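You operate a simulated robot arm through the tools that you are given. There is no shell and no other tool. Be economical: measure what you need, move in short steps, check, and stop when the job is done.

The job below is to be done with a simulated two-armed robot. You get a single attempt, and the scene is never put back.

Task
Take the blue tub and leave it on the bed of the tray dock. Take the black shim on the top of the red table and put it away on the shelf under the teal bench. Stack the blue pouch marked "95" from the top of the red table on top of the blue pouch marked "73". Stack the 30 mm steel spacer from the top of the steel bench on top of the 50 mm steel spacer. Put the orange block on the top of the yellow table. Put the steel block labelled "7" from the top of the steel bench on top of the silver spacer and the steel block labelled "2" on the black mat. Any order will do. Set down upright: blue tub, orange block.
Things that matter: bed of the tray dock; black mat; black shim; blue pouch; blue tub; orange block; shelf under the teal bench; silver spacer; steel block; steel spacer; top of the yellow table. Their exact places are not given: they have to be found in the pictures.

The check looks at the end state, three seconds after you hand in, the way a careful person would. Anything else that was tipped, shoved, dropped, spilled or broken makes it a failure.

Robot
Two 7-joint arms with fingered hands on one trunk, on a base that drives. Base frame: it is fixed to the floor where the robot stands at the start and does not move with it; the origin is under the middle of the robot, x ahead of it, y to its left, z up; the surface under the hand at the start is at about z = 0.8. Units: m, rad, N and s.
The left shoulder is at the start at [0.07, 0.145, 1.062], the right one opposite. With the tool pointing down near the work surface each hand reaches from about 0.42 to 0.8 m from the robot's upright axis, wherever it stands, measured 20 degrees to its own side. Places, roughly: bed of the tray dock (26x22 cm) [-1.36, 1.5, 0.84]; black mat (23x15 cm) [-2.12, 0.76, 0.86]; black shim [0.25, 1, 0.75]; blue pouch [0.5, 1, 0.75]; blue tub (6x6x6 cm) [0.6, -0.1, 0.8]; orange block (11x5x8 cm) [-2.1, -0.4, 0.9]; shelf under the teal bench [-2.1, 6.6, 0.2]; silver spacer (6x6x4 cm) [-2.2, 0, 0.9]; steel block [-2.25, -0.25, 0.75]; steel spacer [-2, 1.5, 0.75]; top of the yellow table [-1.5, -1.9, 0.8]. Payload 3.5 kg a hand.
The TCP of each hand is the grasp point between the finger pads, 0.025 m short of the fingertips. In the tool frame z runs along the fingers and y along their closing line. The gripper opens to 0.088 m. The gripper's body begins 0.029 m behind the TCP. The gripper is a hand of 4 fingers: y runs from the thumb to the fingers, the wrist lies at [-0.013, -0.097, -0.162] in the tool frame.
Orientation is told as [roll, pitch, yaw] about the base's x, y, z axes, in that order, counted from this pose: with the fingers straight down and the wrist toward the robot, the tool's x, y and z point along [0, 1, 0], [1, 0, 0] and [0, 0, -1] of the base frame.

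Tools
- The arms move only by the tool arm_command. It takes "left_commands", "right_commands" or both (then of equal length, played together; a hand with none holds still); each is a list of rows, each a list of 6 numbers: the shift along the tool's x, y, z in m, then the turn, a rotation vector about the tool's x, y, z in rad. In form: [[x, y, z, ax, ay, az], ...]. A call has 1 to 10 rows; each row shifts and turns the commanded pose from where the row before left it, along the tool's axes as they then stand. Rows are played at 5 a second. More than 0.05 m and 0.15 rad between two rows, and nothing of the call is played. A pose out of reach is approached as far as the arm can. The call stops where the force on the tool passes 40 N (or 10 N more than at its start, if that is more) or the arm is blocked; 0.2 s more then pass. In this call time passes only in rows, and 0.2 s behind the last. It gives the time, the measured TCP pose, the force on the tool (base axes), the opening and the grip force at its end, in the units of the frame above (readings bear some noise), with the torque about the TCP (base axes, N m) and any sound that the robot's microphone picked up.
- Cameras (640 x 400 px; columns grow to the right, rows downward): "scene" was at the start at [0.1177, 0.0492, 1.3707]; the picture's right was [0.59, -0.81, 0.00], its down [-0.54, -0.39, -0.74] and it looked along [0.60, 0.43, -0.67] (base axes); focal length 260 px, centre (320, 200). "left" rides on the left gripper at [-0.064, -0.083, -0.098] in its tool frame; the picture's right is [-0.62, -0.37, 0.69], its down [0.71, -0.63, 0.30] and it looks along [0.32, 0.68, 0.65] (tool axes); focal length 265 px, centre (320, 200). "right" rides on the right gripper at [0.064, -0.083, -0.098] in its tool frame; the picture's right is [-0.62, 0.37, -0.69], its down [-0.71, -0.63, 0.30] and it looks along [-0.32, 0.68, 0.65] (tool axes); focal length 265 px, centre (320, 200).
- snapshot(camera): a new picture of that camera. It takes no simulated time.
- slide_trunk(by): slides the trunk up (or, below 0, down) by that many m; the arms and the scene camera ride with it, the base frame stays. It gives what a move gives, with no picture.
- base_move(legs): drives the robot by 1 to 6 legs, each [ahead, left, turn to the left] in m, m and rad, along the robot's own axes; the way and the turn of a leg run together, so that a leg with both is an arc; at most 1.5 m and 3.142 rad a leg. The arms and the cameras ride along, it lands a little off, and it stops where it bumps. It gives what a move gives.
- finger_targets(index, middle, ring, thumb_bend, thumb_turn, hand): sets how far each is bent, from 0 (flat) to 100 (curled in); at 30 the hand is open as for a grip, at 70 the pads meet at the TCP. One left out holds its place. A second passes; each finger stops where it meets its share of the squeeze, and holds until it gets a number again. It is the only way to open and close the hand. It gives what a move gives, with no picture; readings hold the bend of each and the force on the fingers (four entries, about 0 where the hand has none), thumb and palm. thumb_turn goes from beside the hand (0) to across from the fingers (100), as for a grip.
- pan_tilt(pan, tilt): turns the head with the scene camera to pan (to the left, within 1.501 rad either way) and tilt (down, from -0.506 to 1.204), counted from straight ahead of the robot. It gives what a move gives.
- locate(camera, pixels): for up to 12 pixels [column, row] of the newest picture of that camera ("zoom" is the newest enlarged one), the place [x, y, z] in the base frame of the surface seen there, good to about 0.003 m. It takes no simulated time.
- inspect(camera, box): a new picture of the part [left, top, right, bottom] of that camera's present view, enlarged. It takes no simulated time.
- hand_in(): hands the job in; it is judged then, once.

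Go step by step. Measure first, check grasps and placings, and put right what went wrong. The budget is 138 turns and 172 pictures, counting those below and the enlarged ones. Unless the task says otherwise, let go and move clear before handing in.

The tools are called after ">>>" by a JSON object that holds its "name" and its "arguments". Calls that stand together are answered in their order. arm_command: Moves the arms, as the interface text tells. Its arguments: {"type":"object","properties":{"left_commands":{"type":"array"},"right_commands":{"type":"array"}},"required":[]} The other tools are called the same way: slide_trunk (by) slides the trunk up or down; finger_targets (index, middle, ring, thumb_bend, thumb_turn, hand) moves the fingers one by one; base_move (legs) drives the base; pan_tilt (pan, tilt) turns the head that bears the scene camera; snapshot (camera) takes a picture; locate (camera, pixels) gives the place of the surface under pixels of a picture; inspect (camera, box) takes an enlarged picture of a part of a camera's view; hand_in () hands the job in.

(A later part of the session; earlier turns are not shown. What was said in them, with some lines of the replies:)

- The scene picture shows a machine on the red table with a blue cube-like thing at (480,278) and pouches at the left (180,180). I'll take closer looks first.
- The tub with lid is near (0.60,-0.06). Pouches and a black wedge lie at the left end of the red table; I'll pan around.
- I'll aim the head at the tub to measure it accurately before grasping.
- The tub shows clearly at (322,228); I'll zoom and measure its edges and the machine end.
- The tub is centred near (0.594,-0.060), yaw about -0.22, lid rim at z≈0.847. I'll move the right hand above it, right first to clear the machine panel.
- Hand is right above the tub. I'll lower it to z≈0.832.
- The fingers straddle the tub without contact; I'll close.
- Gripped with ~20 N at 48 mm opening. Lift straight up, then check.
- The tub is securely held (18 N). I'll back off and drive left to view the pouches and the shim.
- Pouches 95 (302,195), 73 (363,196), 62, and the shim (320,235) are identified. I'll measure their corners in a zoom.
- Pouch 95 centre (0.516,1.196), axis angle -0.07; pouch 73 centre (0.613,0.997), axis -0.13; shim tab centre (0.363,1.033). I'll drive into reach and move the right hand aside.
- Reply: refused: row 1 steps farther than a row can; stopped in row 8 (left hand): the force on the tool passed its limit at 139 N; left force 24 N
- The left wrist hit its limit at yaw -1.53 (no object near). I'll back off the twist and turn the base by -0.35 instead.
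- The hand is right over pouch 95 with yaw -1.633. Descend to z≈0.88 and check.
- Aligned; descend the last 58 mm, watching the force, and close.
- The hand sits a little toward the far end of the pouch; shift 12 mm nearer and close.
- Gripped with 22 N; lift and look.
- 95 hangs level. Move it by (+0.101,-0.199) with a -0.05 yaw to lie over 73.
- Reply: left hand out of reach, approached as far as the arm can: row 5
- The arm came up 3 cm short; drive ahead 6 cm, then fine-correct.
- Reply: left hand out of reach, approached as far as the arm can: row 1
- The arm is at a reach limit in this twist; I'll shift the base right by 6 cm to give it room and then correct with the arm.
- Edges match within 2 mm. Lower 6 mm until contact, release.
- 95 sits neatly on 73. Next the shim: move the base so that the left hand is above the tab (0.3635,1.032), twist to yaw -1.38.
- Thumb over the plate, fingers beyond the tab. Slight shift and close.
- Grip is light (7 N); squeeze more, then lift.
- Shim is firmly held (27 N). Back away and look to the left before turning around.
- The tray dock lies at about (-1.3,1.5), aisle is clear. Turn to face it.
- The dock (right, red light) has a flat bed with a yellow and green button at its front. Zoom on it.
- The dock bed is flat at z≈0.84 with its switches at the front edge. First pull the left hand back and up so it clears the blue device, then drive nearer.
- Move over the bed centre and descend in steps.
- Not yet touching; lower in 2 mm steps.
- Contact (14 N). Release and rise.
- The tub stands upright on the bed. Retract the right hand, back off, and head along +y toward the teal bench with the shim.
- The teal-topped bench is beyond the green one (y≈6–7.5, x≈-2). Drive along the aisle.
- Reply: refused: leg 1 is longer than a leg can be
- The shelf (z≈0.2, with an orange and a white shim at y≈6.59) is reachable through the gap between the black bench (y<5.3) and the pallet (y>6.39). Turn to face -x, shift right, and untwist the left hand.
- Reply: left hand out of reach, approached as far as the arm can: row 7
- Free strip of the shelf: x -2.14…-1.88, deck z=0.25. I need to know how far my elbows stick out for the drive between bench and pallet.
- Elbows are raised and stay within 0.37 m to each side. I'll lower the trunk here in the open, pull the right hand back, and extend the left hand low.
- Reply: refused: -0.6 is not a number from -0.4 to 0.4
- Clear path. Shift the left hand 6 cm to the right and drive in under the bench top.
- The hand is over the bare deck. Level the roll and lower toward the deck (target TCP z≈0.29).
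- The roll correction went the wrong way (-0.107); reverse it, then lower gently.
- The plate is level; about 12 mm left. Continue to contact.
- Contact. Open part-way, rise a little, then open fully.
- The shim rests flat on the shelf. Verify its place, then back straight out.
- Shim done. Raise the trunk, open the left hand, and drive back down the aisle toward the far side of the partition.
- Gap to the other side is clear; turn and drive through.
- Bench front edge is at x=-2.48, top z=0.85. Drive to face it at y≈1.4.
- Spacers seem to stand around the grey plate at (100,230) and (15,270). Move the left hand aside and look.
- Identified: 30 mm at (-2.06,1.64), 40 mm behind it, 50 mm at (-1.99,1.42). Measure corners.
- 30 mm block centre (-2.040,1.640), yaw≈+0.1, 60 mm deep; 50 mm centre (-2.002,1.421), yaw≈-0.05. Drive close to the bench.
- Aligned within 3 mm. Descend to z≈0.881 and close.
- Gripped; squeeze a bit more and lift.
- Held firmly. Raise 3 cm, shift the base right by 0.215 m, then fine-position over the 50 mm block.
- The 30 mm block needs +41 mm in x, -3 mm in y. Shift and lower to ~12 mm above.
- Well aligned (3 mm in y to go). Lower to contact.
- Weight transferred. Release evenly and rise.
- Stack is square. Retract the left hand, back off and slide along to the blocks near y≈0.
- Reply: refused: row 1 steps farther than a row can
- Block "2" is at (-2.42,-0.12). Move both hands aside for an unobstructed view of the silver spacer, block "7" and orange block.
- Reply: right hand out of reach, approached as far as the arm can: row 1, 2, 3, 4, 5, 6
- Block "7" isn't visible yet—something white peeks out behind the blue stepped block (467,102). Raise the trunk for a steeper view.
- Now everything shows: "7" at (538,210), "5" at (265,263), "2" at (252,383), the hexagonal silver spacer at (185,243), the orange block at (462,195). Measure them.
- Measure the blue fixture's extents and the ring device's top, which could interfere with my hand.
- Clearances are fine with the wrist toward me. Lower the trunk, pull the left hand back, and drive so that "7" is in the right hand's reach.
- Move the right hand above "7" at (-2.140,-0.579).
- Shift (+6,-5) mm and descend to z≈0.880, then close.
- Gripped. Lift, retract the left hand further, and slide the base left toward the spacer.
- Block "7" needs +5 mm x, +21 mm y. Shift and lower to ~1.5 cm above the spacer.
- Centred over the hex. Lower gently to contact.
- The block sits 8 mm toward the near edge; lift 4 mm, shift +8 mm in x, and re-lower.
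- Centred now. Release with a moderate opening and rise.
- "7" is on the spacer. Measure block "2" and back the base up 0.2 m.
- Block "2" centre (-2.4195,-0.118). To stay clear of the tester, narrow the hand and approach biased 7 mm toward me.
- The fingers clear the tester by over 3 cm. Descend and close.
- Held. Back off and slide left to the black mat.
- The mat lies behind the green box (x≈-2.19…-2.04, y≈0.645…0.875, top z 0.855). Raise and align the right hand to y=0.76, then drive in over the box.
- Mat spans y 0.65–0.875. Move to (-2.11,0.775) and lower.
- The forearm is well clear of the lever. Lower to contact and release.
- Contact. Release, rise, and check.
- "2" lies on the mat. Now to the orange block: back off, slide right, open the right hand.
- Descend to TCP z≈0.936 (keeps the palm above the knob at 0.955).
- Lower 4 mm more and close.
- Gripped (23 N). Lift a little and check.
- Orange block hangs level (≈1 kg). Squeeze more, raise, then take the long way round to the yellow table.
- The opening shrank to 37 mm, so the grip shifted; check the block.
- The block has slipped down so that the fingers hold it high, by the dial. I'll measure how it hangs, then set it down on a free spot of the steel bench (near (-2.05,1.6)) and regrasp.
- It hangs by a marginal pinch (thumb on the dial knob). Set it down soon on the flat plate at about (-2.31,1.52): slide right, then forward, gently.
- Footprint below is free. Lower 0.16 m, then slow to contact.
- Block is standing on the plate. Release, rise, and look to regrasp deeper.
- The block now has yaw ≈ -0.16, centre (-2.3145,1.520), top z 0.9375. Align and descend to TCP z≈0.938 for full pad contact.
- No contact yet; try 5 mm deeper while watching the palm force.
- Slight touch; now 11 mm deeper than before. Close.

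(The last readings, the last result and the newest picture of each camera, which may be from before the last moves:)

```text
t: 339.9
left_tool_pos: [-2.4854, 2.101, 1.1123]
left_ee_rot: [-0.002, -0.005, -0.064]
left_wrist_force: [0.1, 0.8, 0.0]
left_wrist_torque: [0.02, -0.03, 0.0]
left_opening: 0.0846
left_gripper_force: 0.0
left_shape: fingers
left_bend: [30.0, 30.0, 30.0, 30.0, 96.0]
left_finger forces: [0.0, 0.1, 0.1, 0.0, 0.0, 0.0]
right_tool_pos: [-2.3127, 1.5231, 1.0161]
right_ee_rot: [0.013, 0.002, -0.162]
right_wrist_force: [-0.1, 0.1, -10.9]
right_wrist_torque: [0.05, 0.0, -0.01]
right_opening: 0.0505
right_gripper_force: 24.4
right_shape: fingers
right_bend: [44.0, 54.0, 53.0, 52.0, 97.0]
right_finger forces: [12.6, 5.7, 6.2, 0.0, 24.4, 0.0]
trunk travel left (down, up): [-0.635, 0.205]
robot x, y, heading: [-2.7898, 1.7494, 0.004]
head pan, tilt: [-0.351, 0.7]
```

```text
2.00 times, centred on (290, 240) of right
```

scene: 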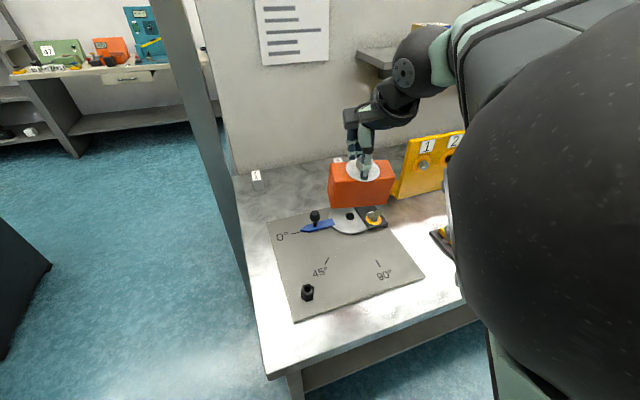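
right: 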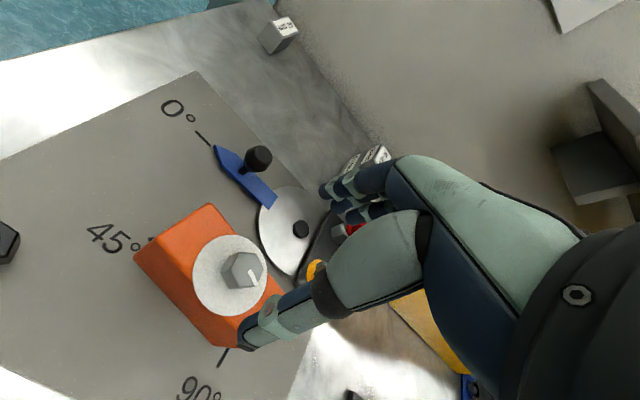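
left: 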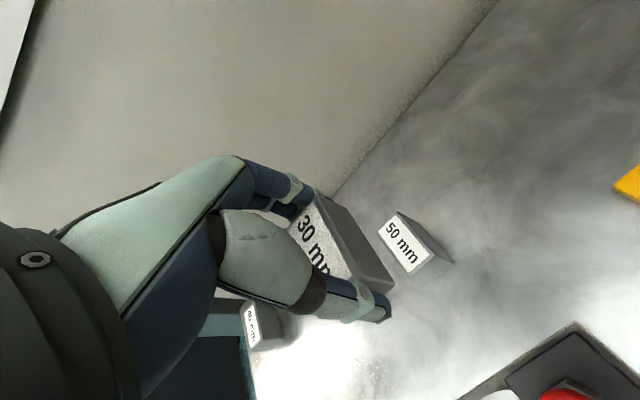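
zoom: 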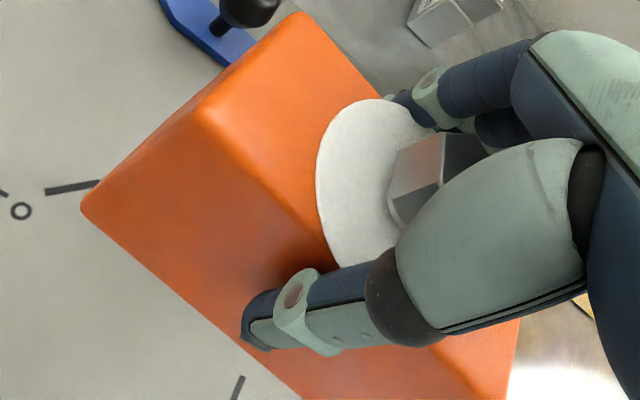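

Solid grip now (50 mm opening, 24 N). Raise, back off and drive round the partition to the other aisle.

>>> {"name": "arm_command", "arguments": {"right_commands": [[0, 0, -0.04, 0, 0, 0], [0, 0, -0.04, 0, 0, 0]]}}

>>> {"name": "base_move", "arguments": {"legs": [[-0.4, 0, 0], [0, 0.63, 0], [1.25, 0, 0], [1.25, 0, 0], [0, 0, -1.57]]}}

>>> {"name": "inspect", "arguments": {"camera": "right", "box": [140, 140, 440, 340]}}

```text
t: 340.5
left_tool_pos: [-2.4838, 2.101, 1.1124]
left_ee_rot: [-0.002, -0.006, -0.062]
left_wrist_force: [-0.4, 0.0, 0.7]
left_wrist_torque: [0.05, 0.01, -0.01]
left_opening: 0.0845
left_gripper_force: 0.1
left_shape: fingers
left_bend: [30.0, 30.0, 30.0, 30.0, 96.0]
left_finger forces: [0.0, 0.0, 0.1, 0.0, 0.0, 0.0]
right_tool_pos: [-2.303, 1.5147, 1.0931]
right_ee_rot: [0.029, 0.007, -0.162]
right_wrist_force: [-0.7, -0.8, -10.9]
right_wrist_torque: [0.01, -0.02, -0.03]
right_opening: 0.0502
right_gripper_force: 23.4
right_shape: fingers
right_bend: [44.0, 54.0, 53.0, 52.0, 97.0]
right_finger forces: [12.0, 5.6, 6.2, 0.1, 23.2, 0.1]
right hand out of reach, approached as far as the arm can: row 2
trunk travel left (down, up): [-0.635, 0.205]
robot x, y, heading: [-2.7875, 1.7501, 0.004]
head pan, tilt: [-0.351, 0.7]
```

```text
t: 361.8
left_tool_pos: [-0.3676, 2.138, 1.1124]
left_ee_rot: [-0.004, -0.006, -1.639]
left_wrist_force: [0.1, -0.5, -0.9]
left_wrist_torque: [0.0, -0.01, -0.03]
left_opening: 0.0846
left_gripper_force: 0.0
left_shape: fingers
left_bend: [30.0, 30.0, 30.0, 30.0, 96.0]
left_finger forces: [0.0, 0.0, 0.1, 0.1, 0.0, 0.0]
right_tool_pos: [-0.9541, 1.9586, 1.0943]
right_ee_rot: [0.027, 0.007, -1.74]
right_wrist_force: [0.0, -0.2, -9.9]
right_wrist_torque: [-0.02, -0.05, 0.02]
right_opening: 0.0497
right_gripper_force: 21.7
right_shape: fingers
right_bend: [44.0, 55.0, 54.0, 53.0, 97.0]
right_finger forces: [10.9, 5.0, 5.6, 0.0, 20.9, 0.0]
trunk travel left (down, up): [-0.635, 0.205]
robot x, y, heading: [-0.7192, 2.4457, -1.564]
head pan, tilt: [-0.351, 0.7]
```

```text
2.00 times, centred on (290, 240) of right
```

zoom: 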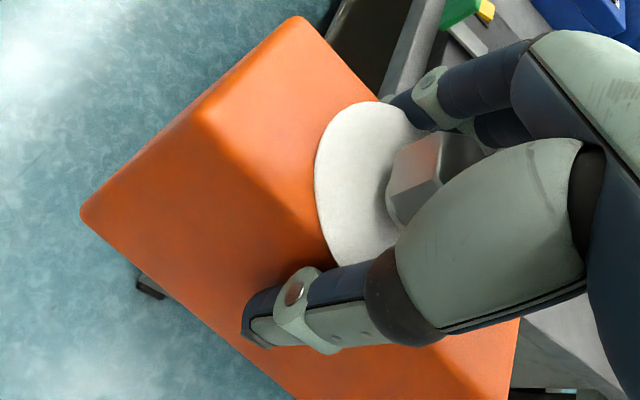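

Grip steady. Shift to mid-aisle and drive toward the yellow table.

>>> {"name": "base_move", "arguments": {"legs": [[0, 0.2, 0], [1.45, 0, 0], [1.45, 0, 0], [0.6, 0, 0]]}}

>>> {"name": "pan_tilt", "arguments": {"pan": -0.8, "tilt": 0.4}}

>>> {"name": "snapshot", "arguments": {"camera": "scene"}}

```text
t: 380.0
left_tool_pos: [-0.2372, -1.366, 1.1109]
left_ee_rot: [-0.004, -0.006, -1.676]
left_wrist_force: [-0.1, 0.9, 1.1]
left_wrist_torque: [0.0, 0.0, 0.0]
left_opening: 0.0846
left_gripper_force: 0.1
left_shape: fingers
left_bend: [30.0, 30.0, 30.0, 30.0, 96.0]
left_finger forces: [0.1, 0.1, 0.0, 0.0, 0.0, 0.1]
right_tool_pos: [-0.8312, -1.5205, 1.0938]
right_ee_rot: [0.029, 0.007, -1.78]
right_wrist_force: [0.8, 0.2, -10.3]
right_wrist_torque: [-0.07, 0.01, -0.02]
right_opening: 0.0495
right_gripper_force: 21.1
right_shape: fingers
right_bend: [44.0, 55.0, 54.0, 53.0, 97.0]
right_finger forces: [10.8, 5.0, 5.6, 0.1, 20.8, 0.0]
trunk travel left (down, up): [-0.635, 0.205]
robot x, y, heading: [-0.5759, -1.0457, -1.61]
head pan, tilt: [-0.351, 0.7]
```

```text
t: 380.9
left_tool_pos: [-0.237, -1.3663, 1.1127]
left_ee_rot: [-0.004, -0.005, -1.677]
left_wrist_force: [0.1, 1.0, 0.2]
left_wrist_torque: [0.03, 0.04, -0.01]
left_opening: 0.0846
left_gripper_force: 0.1
left_shape: fingers
left_bend: [30.0, 30.0, 30.0, 30.0, 96.0]
left_finger forces: [0.0, 0.0, 0.0, 0.0, 0.0, 0.0]
right_tool_pos: [-0.8317, -1.5219, 1.0933]
right_ee_rot: [0.032, 0.01, -1.783]
right_wrist_force: [0.1, -0.9, -10.0]
right_wrist_torque: [-0.01, 0.02, -0.03]
right_opening: 0.0494
right_gripper_force: 21.3
right_shape: fingers
right_bend: [44.0, 55.0, 54.0, 53.0, 97.0]
right_finger forces: [10.8, 5.1, 5.6, 0.0, 20.7, 0.0]
trunk travel left (down, up): [-0.635, 0.205]
robot x, y, heading: [-0.5767, -1.0428, -1.605]
head pan, tilt: [-0.799, 0.4]
```

```text
20 pictures are left
5 turns are left
```

scene: 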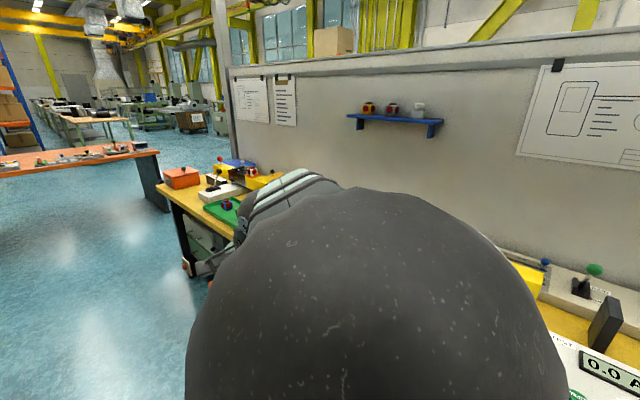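

Only 5 turns remain, so I'll be direct: drive to the yellow table, face it, and measure its top in one go.

>>> {"name": "base_move", "arguments": {"legs": [[0.8, 0.0, 0], [0, 0, -1.537]]}}

>>> {"name": "pan_tilt", "arguments": {"pan": -0.05, "tilt": 0.6}}

>>> {"name": "snapshot", "arguments": {"camera": "scene"}}

>>> {"name": "locate", "arguments": {"camera": "scene", "pixels": [[200, 180], [260, 180], [320, 180], [380, 180], [200, 215], [260, 215], [320, 215], [380, 215], [200, 250], [260, 250], [320, 250], [380, 250]]}}

>>> {"name": "snapshot", "arguments": {"camera": "right"}}

>>> {"name": "locate", "arguments": {"camera": "right", "pixels": [[60, 60], [130, 60], [200, 60], [270, 60], [60, 140], [130, 140], [200, 140], [60, 220], [120, 220], [60, 300], [130, 300], [170, 340]]}}

```text
t: 388.9
left_tool_pos: [-0.9011, -2.1987, 1.112]
left_ee_rot: [-0.002, -0.005, 3.086]
left_wrist_force: [0.0, -0.1, 0.3]
left_wrist_torque: [0.01, 0.0, 0.02]
left_opening: 0.0846
left_gripper_force: 0.1
left_shape: fingers
left_bend: [30.0, 30.0, 30.0, 30.0, 96.0]
left_finger forces: [0.0, 0.1, 0.1, 0.1, 0.1, 0.0]
right_tool_pos: [-1.0887, -1.6137, 1.0938]
right_ee_rot: [0.028, 0.007, 2.984]
right_wrist_force: [-0.4, -0.8, -10.1]
right_wrist_torque: [0.0, 0.02, -0.02]
right_opening: 0.0491
right_gripper_force: 20.9
right_shape: fingers
right_bend: [44.0, 55.0, 54.0, 53.0, 97.0]
right_finger forces: [10.4, 5.0, 5.2, 0.1, 19.9, 0.0]
trunk travel left (down, up): [-0.635, 0.205]
robot x, y, heading: [-0.6013, -1.8423, -3.128]
head pan, tilt: [-0.799, 0.4]
```

```text
t: 390.0
left_tool_pos: [-0.9023, -2.1989, 1.1126]
left_ee_rot: [-0.004, -0.005, 3.086]
left_wrist_force: [-0.8, -0.3, 0.8]
left_wrist_torque: [0.02, -0.02, 0.01]
left_opening: 0.0847
left_gripper_force: 0.1
left_shape: fingers
left_bend: [30.0, 30.0, 30.0, 30.0, 96.0]
left_finger forces: [0.1, 0.0, 0.1, 0.0, 0.0, 0.0]
right_tool_pos: [-1.089, -1.6147, 1.0933]
right_ee_rot: [0.032, 0.009, 2.983]
right_wrist_force: [0.1, -0.6, -9.3]
right_wrist_torque: [0.0, 0.04, -0.01]
right_opening: 0.0489
right_gripper_force: 20.5
right_shape: fingers
right_bend: [44.0, 55.0, 54.0, 53.0, 97.0]
right_finger forces: [10.4, 4.9, 5.4, 0.0, 19.9, 0.0]
trunk travel left (down, up): [-0.635, 0.205]
robot x, y, heading: [-0.6051, -1.8433, -3.131]
head pan, tilt: [-0.051, 0.6]
```

```text
19 pictures are left
```

scene: 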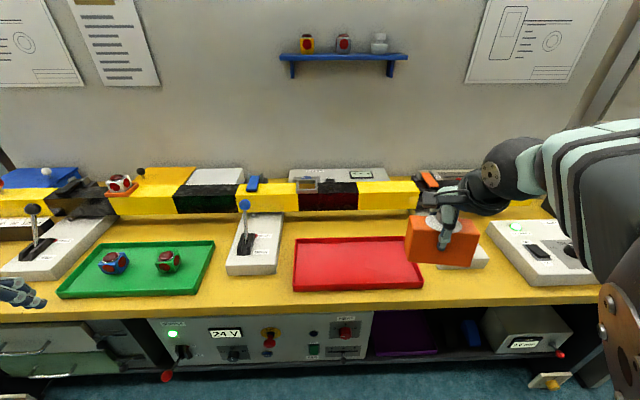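

```text
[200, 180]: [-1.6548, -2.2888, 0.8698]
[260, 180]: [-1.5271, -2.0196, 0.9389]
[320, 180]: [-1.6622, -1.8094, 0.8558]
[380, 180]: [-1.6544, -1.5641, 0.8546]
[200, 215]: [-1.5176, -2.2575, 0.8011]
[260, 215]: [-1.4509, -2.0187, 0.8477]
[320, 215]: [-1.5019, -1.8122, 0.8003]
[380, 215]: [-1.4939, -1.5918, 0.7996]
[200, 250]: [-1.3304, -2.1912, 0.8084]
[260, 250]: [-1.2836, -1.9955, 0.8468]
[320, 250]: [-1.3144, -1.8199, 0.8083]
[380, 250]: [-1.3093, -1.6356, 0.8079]
```

```text
18 pictures are left
```

right: 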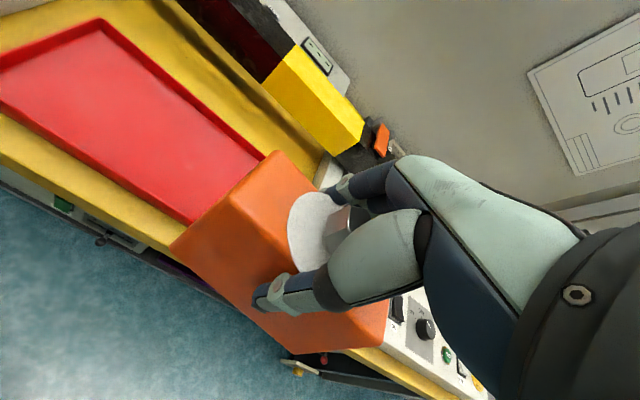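

```text
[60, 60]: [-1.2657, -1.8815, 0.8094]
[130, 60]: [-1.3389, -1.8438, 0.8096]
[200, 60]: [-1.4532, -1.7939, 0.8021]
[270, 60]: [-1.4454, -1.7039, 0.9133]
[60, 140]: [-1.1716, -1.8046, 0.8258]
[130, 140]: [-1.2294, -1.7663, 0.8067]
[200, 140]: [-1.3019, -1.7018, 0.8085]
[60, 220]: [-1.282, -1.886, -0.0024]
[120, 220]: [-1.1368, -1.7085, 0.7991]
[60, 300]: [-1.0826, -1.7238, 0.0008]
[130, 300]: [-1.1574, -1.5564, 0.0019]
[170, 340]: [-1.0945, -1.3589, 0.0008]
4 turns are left
```

A clear yellow strip lies behind the red tray (x≈-1.39…-1.51, z=0.80). Drive in, straighten the hand, reach to about (-1.44,-1.70) and stay above it.

>>> {"name": "base_move", "arguments": {"legs": [[0.215, 0.085, -0.01]]}}

>>> {"name": "arm_command", "arguments": {"right_commands": [[0, 0, 0.02, 0, -0.016, -0.075], [0, 0, 0.02, 0, 0, -0.075], [0, 0.045, 0, 0, 0, 0], [0, 0.045, 0, 0, 0, 0], [0, 0.045, 0, 0, 0, 0], [0, 0, 0.04, 0, 0, 0], [0, 0, 0.03, 0, 0, 0], [0, 0, 0, 0, 0, 0]]}}

>>> {"name": "pan_tilt", "arguments": {"pan": -0.2, "tilt": 0.65}}

>>> {"name": "snapshot", "arguments": {"camera": "scene"}}

>>> {"name": "locate", "arguments": {"camera": "scene", "pixels": [[240, 200], [270, 200], [300, 200], [240, 220], [270, 220], [300, 220], [240, 240], [270, 240], [300, 240], [330, 240], [360, 240], [330, 260]]}}

>>> {"name": "snapshot", "arguments": {"camera": "right"}}

>>> {"name": "locate", "arguments": {"camera": "right", "pixels": [[80, 120], [130, 120], [180, 120], [230, 120], [80, 180], [130, 180], [170, 180], [80, 240], [130, 240], [130, 300], [180, 320], [200, 200]]}}

```text
t: 391.7
left_tool_pos: [-1.1179, -2.2838, 1.1141]
left_ee_rot: [-0.001, -0.008, 3.077]
left_wrist_force: [-0.4, 0.7, -0.4]
left_wrist_torque: [0.0, 0.03, 0.02]
left_opening: 0.0848
left_gripper_force: 0.1
left_shape: fingers
left_bend: [30.0, 30.0, 30.0, 30.0, 96.0]
left_finger forces: [0.1, 0.0, 0.1, 0.0, 0.0, 0.0]
right_tool_pos: [-1.2978, -1.6963, 1.0931]
right_ee_rot: [0.032, 0.01, 2.974]
right_wrist_force: [0.4, 0.2, -10.4]
right_wrist_torque: [-0.01, 0.01, -0.03]
right_opening: 0.049
right_gripper_force: 20.3
right_shape: fingers
right_bend: [44.0, 55.0, 54.0, 53.0, 97.0]
right_finger forces: [10.4, 5.0, 5.3, 0.1, 20.1, 0.0]
trunk travel left (down, up): [-0.635, 0.205]
robot x, y, heading: [-0.8145, -1.9338, -3.131]
head pan, tilt: [-0.051, 0.6]
```

```text
t: 393.5
left_tool_pos: [-1.1159, -2.2837, 1.1135]
left_ee_rot: [-0.004, -0.006, 3.076]
left_wrist_force: [0.4, -0.2, -0.2]
left_wrist_torque: [0.0, -0.03, 0.02]
left_opening: 0.0847
left_gripper_force: 0.1
left_shape: fingers
left_bend: [30.0, 30.0, 30.0, 30.0, 96.0]
left_finger forces: [0.0, 0.0, 0.0, 0.0, 0.0, 0.1]
right_tool_pos: [-1.4347, -1.696, 0.9833]
right_ee_rot: [0.015, 0.008, 3.123]
right_wrist_force: [4.7, 0.1, -8.3]
right_wrist_torque: [-0.19, -0.11, 0.2]
right_opening: 0.049
right_gripper_force: 18.4
right_shape: fingers
right_bend: [48.0, 56.0, 56.0, 50.0, 99.0]
right_finger forces: [6.7, 4.6, 5.8, 0.1, 19.6, 0.0]
trunk travel left (down, up): [-0.635, 0.205]
robot x, y, heading: [-0.813, -1.9311, -3.136]
head pan, tilt: [-0.051, 0.6]
```

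```text
t: 394.2
left_tool_pos: [-1.1177, -2.2845, 1.1126]
left_ee_rot: [-0.005, -0.008, 3.076]
left_wrist_force: [-0.7, 0.6, 0.4]
left_wrist_torque: [0.01, 0.0, -0.03]
left_opening: 0.0848
left_gripper_force: 0.0
left_shape: fingers
left_bend: [30.0, 30.0, 30.0, 30.0, 96.0]
left_finger forces: [0.0, 0.0, 0.0, 0.0, 0.0, 0.1]
right_tool_pos: [-1.4343, -1.6965, 0.9837]
right_ee_rot: [0.016, 0.005, 3.123]
right_wrist_force: [5.4, -0.7, -8.6]
right_wrist_torque: [-0.13, -0.14, 0.22]
right_opening: 0.0492
right_gripper_force: 18.4
right_shape: fingers
right_bend: [48.0, 56.0, 56.0, 50.0, 99.0]
right_finger forces: [6.9, 4.5, 5.8, 0.0, 19.7, 0.1]
trunk travel left (down, up): [-0.635, 0.205]
robot x, y, heading: [-0.8135, -1.9338, -3.137]
head pan, tilt: [-0.201, 0.649]
```

```text
17 pictures are left
```

scene: 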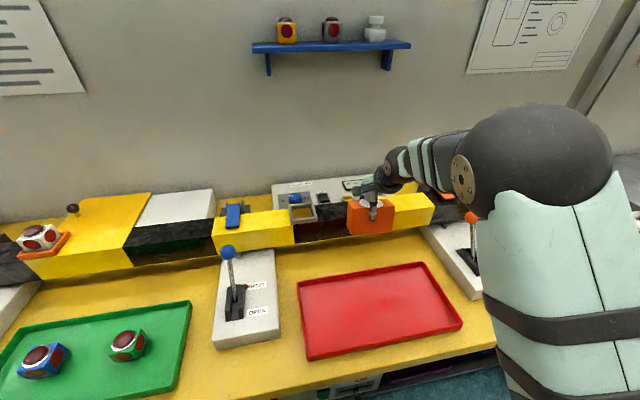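

```text
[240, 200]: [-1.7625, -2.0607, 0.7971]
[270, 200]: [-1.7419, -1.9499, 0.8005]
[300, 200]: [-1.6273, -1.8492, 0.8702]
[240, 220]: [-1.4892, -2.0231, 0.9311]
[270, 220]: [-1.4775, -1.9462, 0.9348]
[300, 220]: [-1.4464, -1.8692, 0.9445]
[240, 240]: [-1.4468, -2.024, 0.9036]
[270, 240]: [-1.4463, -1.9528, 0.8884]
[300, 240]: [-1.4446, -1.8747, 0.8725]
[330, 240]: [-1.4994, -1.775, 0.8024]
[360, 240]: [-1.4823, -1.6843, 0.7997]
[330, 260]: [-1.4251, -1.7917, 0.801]
```

```text
16 pictures are left
```

right: 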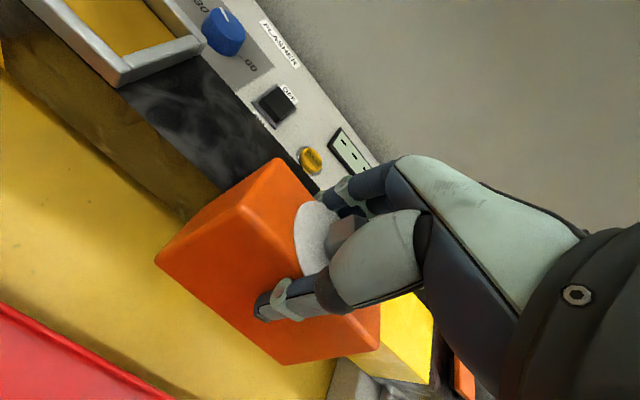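

```text
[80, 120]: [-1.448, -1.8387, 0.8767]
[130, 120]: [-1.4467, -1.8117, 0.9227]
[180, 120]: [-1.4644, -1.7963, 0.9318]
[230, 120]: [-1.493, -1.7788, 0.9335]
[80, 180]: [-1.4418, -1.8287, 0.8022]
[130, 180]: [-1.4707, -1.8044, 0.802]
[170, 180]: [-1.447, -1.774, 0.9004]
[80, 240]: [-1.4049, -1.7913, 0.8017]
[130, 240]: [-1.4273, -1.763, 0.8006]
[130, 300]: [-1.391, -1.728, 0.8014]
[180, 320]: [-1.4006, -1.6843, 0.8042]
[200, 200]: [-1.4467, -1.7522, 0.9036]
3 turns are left
```

The block has touched the front face of a raised beam (x≈-1.447), so that strip is too tight. Free space in front of the joystick box is better: about x -1.23…-1.12, y -2.14…-1.89. Retreat, raise, and move the base so the block is over (-1.172,-2.0).

>>> {"name": "arm_command", "arguments": {"right_commands": [[0, -0.02, 0, 0, 0, 0], [0, -0.03, -0.02, 0, 0, 0], [0, -0.03, -0.03, 0, 0, 0], [0, 0, -0.03, 0, 0, 0]]}}

>>> {"name": "base_move", "arguments": {"legs": [[-0.182, 0, 0], [0, 0.304, 0]]}}

>>> {"name": "arm_command", "arguments": {"right_commands": [[0, 0, 0.04, 0, 0, 0], [0, 0, 0.04, 0, 0, 0], [0, 0, 0.02, 0, 0, 0]]}}

>>> {"name": "pan_tilt", "arguments": {"pan": -0.35, "tilt": 0.75}}

>>> {"name": "snapshot", "arguments": {"camera": "scene"}}

>>> {"name": "locate", "arguments": {"camera": "scene", "pixels": [[260, 240], [290, 240], [320, 240], [350, 240], [260, 265], [290, 265], [320, 265], [350, 265], [260, 290], [290, 290], [320, 290], [350, 290]]}}

>>> {"name": "snapshot", "arguments": {"camera": "right"}}

>>> {"name": "locate", "arguments": {"camera": "right", "pixels": [[100, 120], [160, 120], [220, 120], [100, 180], [160, 180], [210, 170], [100, 240], [140, 240], [100, 300], [160, 300], [190, 330], [230, 225]]}}

```text
t: 395.2
left_tool_pos: [-1.1173, -2.284, 1.1119]
left_ee_rot: [-0.004, -0.004, 3.077]
left_wrist_force: [0.0, 0.4, -0.2]
left_wrist_torque: [0.02, 0.01, -0.04]
left_opening: 0.0846
left_gripper_force: 0.0
left_shape: fingers
left_bend: [30.0, 30.0, 30.0, 30.0, 96.0]
left_finger forces: [0.0, 0.1, 0.0, 0.0, 0.0, 0.0]
right_tool_pos: [-1.3545, -1.6953, 1.0627]
right_ee_rot: [0.017, 0.007, 3.123]
right_wrist_force: [-0.4, -0.4, -10.1]
right_wrist_torque: [-0.03, 0.07, -0.03]
right_opening: 0.048
right_gripper_force: 17.7
right_shape: fingers
right_bend: [47.0, 56.0, 56.0, 51.0, 97.0]
right_finger forces: [7.5, 5.4, 5.0, 0.1, 16.3, 0.1]
trunk travel left (down, up): [-0.635, 0.205]
robot x, y, heading: [-0.8121, -1.9307, -3.135]
head pan, tilt: [-0.201, 0.649]
```

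```text
t: 398.4
left_tool_pos: [-0.9261, -2.5854, 1.1129]
left_ee_rot: [-0.002, -0.006, 3.092]
left_wrist_force: [-0.2, 0.5, 0.5]
left_wrist_torque: [-0.01, 0.04, 0.03]
left_opening: 0.0848
left_gripper_force: 0.1
left_shape: fingers
left_bend: [30.0, 30.0, 30.0, 30.0, 96.0]
left_finger forces: [0.0, 0.1, 0.0, 0.2, 0.0, 0.1]
right_tool_pos: [-1.1703, -2.0016, 1.0639]
right_ee_rot: [0.016, 0.008, 3.137]
right_wrist_force: [0.5, -0.4, -10.6]
right_wrist_torque: [-0.05, 0.08, 0.0]
right_opening: 0.0477
right_gripper_force: 17.5
right_shape: fingers
right_bend: [47.0, 56.0, 56.0, 51.0, 97.0]
right_finger forces: [7.5, 5.3, 5.2, 0.1, 16.4, 0.1]
trunk travel left (down, up): [-0.635, 0.205]
robot x, y, heading: [-0.6231, -2.2338, -3.128]
head pan, tilt: [-0.201, 0.649]
```

```text
t: 399.2
left_tool_pos: [-0.927, -2.588, 1.1126]
left_ee_rot: [-0.004, -0.004, 3.09]
left_wrist_force: [-0.1, -0.1, 0.7]
left_wrist_torque: [-0.01, 0.01, 0.0]
left_opening: 0.0849
left_gripper_force: 0.1
left_shape: fingers
left_bend: [30.0, 30.0, 30.0, 30.0, 96.0]
left_finger forces: [0.0, 0.1, 0.0, 0.1, 0.0, 0.0]
right_tool_pos: [-1.1667, -2.0055, 0.9622]
right_ee_rot: [0.015, 0.007, 3.135]
right_wrist_force: [0.1, -0.3, -10.1]
right_wrist_torque: [-0.04, 0.08, -0.03]
right_opening: 0.0474
right_gripper_force: 16.5
right_shape: fingers
right_bend: [47.0, 56.0, 56.0, 51.0, 97.0]
right_finger forces: [7.0, 5.5, 5.2, 0.0, 16.0, 0.1]
trunk travel left (down, up): [-0.635, 0.205]
robot x, y, heading: [-0.6241, -2.2299, -3.125]
head pan, tilt: [-0.201, 0.649]
```

```text
t: 399.9
left_tool_pos: [-0.9262, -2.5875, 1.1143]
left_ee_rot: [-0.001, -0.006, 3.092]
left_wrist_force: [-0.8, 0.1, 1.0]
left_wrist_torque: [0.04, -0.02, 0.03]
left_opening: 0.0846
left_gripper_force: 0.0
left_shape: fingers
left_bend: [30.0, 30.0, 30.0, 30.0, 96.0]
left_finger forces: [0.0, 0.1, 0.0, 0.0, 0.0, 0.1]
right_tool_pos: [-1.1676, -2.0037, 0.9629]
right_ee_rot: [0.014, 0.008, 3.136]
right_wrist_force: [0.4, -0.3, -10.4]
right_wrist_torque: [-0.02, 0.09, 0.01]
right_opening: 0.0477
right_gripper_force: 17.2
right_shape: fingers
right_bend: [47.0, 56.0, 56.0, 51.0, 97.0]
right_finger forces: [6.9, 5.5, 5.2, 0.1, 16.1, 0.1]
trunk travel left (down, up): [-0.635, 0.205]
robot x, y, heading: [-0.6256, -2.2309, -3.123]
head pan, tilt: [-0.351, 0.75]
```

```text
15 pictures are left
```

scene: 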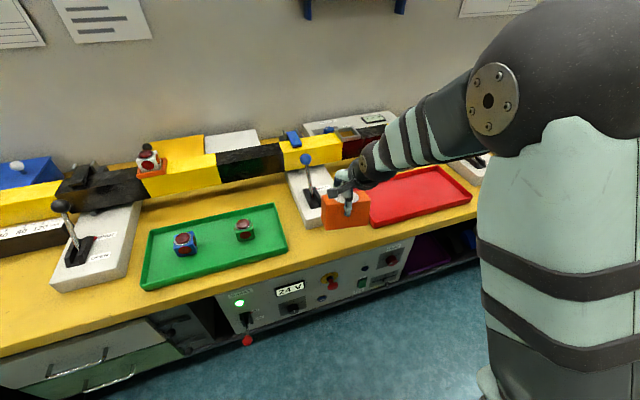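

```text
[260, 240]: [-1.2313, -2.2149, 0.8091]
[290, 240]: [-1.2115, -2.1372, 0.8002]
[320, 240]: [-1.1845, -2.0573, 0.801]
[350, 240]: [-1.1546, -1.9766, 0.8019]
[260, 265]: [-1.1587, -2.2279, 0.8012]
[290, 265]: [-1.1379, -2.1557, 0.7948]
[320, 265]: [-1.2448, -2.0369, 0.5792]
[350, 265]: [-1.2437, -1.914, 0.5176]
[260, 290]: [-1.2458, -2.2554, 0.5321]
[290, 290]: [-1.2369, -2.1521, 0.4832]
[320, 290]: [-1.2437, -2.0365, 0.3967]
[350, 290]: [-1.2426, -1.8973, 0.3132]
```

```text
14 pictures are left
```

right: 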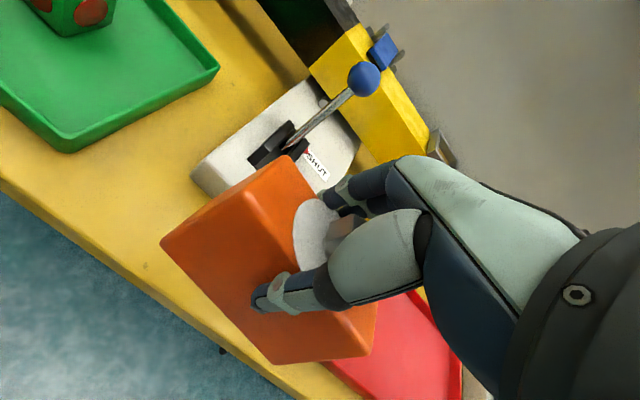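

```text
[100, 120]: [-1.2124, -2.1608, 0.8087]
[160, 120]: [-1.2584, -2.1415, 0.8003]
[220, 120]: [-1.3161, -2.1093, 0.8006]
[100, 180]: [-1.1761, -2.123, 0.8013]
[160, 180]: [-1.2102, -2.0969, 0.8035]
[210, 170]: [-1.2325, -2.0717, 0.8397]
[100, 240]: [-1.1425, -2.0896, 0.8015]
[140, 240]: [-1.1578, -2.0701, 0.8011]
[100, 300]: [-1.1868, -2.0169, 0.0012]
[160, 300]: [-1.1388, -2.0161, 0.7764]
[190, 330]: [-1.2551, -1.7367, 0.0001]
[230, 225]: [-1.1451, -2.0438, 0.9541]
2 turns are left
```

The block hangs level over free table (top z≈0.955, so it slid ~17 mm in the grip; contact expected near TCP z≈0.886). Shift 15 mm deeper and 10 mm left, lower in small steps, release with modest opening, rise and back away.

>>> {"name": "arm_command", "arguments": {"right_commands": [[0.01, 0.015, 0.02, 0, 0, 0], [0, 0, 0.03, 0, 0, 0], [0, 0, 0.015, 0, 0, 0], [0, 0, 0.006, 0, 0, 0], [0, 0, 0.004, 0, 0, 0], [0, 0, 0.003, 0, 0, 0], [0, 0, 0.003, 0, 0, 0], [0, 0, 0.002, 0, 0, 0], [0, 0, 0.0015, 0, 0, 0]]}}

>>> {"name": "finger_targets", "arguments": {"hand": "right", "index": 38, "middle": 40, "ring": 40, "thumb_bend": 32}}

>>> {"name": "arm_command", "arguments": {"right_commands": [[0, 0, -0.01, 0, 0, 0], [0, 0, -0.02, 0, 0, 0], [0, 0, -0.04, 0, 0, 0], [0, 0, -0.04, 0, 0, 0], [0, 0, -0.04, 0, 0, 0]]}}

>>> {"name": "base_move", "arguments": {"legs": [[-0.25, 0, 0]]}}

>>> {"name": "snapshot", "arguments": {"camera": "scene"}}

```text
t: 401.9
left_tool_pos: [-0.9256, -2.5883, 1.113]
left_ee_rot: [-0.003, -0.006, 3.092]
left_wrist_force: [0.8, -0.1, 0.0]
left_wrist_torque: [-0.04, 0.03, 0.04]
left_opening: 0.0849
left_gripper_force: 0.1
left_shape: fingers
left_bend: [30.0, 30.0, 30.0, 30.0, 96.0]
left_finger forces: [0.1, 0.0, 0.1, 0.0, 0.0, 0.0]
right_tool_pos: [-1.1844, -2.0153, 0.8795]
right_ee_rot: [0.014, 0.007, 3.138]
right_wrist_force: [0.5, -2.0, -4.5]
right_wrist_torque: [0.1, 0.1, 0.02]
right_opening: 0.0473
right_gripper_force: 17.5
right_shape: fingers
right_bend: [47.0, 55.0, 56.0, 51.0, 97.0]
right_finger forces: [8.4, 5.0, 5.0, 0.1, 17.6, 0.0]
trunk travel left (down, up): [-0.635, 0.205]
robot x, y, heading: [-0.6264, -2.2341, -3.12]
head pan, tilt: [-0.351, 0.75]
```

```text
t: 402.9
left_tool_pos: [-0.9251, -2.5875, 1.1128]
left_ee_rot: [-0.003, -0.006, 3.09]
left_wrist_force: [-0.8, -0.1, -0.1]
left_wrist_torque: [-0.01, 0.0, 0.02]
left_opening: 0.0848
left_gripper_force: 0.0
left_shape: fingers
left_bend: [30.0, 30.0, 30.0, 30.0, 96.0]
left_finger forces: [0.0, 0.1, 0.0, 0.0, 0.0, 0.0]
right_tool_pos: [-1.1816, -2.0147, 0.8794]
right_ee_rot: [0.016, 0.006, 3.137]
right_wrist_force: [2.6, -1.6, -0.2]
right_wrist_torque: [0.01, 0.03, -0.02]
right_opening: 0.0768
right_gripper_force: 1.6
right_shape: fingers
right_bend: [38.0, 40.0, 40.0, 30.0, 95.0]
right_finger forces: [0.0, 0.1, 0.1, 0.1, 2.8, 0.0]
trunk travel left (down, up): [-0.635, 0.205]
robot x, y, heading: [-0.6247, -2.2337, -3.118]
head pan, tilt: [-0.351, 0.75]
```

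```text
t: 404.1
left_tool_pos: [-0.9239, -2.5881, 1.1134]
left_ee_rot: [-0.002, -0.007, 3.089]
left_wrist_force: [-0.6, 0.5, 0.2]
left_wrist_torque: [0.0, 0.02, 0.02]
left_opening: 0.0845
left_gripper_force: 0.0
left_shape: fingers
left_bend: [30.0, 30.0, 30.0, 30.0, 96.0]
left_finger forces: [0.0, 0.0, 0.0, 0.0, 0.1, 0.0]
right_tool_pos: [-1.182, -2.0133, 1.0303]
right_ee_rot: [0.015, 0.006, 3.138]
right_wrist_force: [0.3, 0.3, -0.6]
right_wrist_torque: [0.01, -0.05, -0.01]
right_opening: 0.0747
right_gripper_force: 0.1
right_shape: fingers
right_bend: [38.0, 40.0, 40.0, 32.0, 96.0]
right_finger forces: [0.1, 0.1, 0.0, 0.0, 0.1, 0.1]
trunk travel left (down, up): [-0.635, 0.205]
robot x, y, heading: [-0.6232, -2.2349, -3.124]
head pan, tilt: [-0.351, 0.75]
```

```text
t: 405.9
left_tool_pos: [-0.6745, -2.5842, 1.1122]
left_ee_rot: [-0.006, -0.006, 3.099]
left_wrist_force: [0.3, 0.1, 1.5]
left_wrist_torque: [0.03, 0.02, -0.01]
left_opening: 0.0848
left_gripper_force: 0.1
left_shape: fingers
left_bend: [30.0, 30.0, 30.0, 30.0, 96.0]
left_finger forces: [0.0, 0.0, 0.0, 0.1, 0.1, 0.1]
right_tool_pos: [-0.9376, -2.0123, 1.029]
right_ee_rot: [0.016, 0.008, -3.137]
right_wrist_force: [-0.3, -0.4, 0.3]
right_wrist_torque: [-0.01, 0.01, 0.03]
right_opening: 0.0745
right_gripper_force: 0.0
right_shape: fingers
right_bend: [38.0, 40.0, 40.0, 32.0, 96.0]
right_finger forces: [0.0, 0.0, 0.1, 0.0, 0.0, 0.0]
trunk travel left (down, up): [-0.635, 0.205]
robot x, y, heading: [-0.3768, -2.2285, -3.116]
head pan, tilt: [-0.351, 0.75]
```

```text
13 pictures are left
1 turns are left
```

scene: 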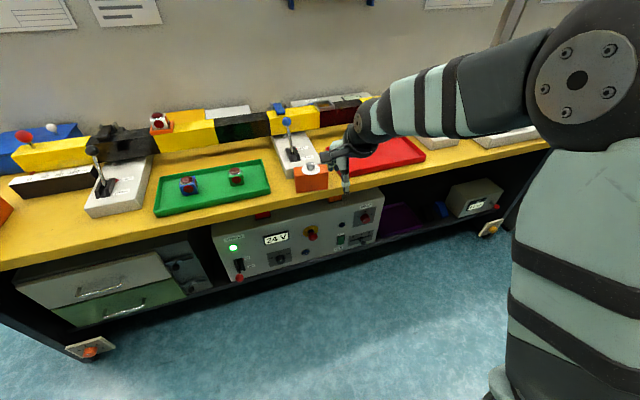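

The last picture shows the orange block standing upright on the yellow table top at (312,178), and both hands are empty and clear. I'm handing in now.

>>> {"name": "hand_in", "arguments": {}}

```text
The job is handed in.
```

I handed the job in with all seven placements made. I only saw the orange block's final position in one distant picture, because I was out of turns.

- **Blue tub:** it stands upright on the bed of the tray dock. The dock's LIVE lamp was lit the whole time, and I didn't touch its switches.
- **Black shim:** it lies flat on the shelf under the teal bench, in front of the "REJECT" tray.
- **Pouches:** "95" is stacked on "73", with the edges lined up within about 2 mm.
- **Spacers:** the 30 mm spacer is square on top of the 50 mm one.
- **Steel blocks:** "7" is centred on the silver spacer, and "2" is on the black mat.
- **Orange block:** it stands upright on the yellow table, in front of the joystick box.

Two things happened while I carried the orange block:
- **Slipped grip:** it slid down in the hand on the first carry. I set it down briefly on the angle plate on the steel bench and picked it up again.
- **Touched a beam:** at the yellow table it pressed lightly (about 5 N) against the raised beam. I backed off, and the beam didn't look moved.
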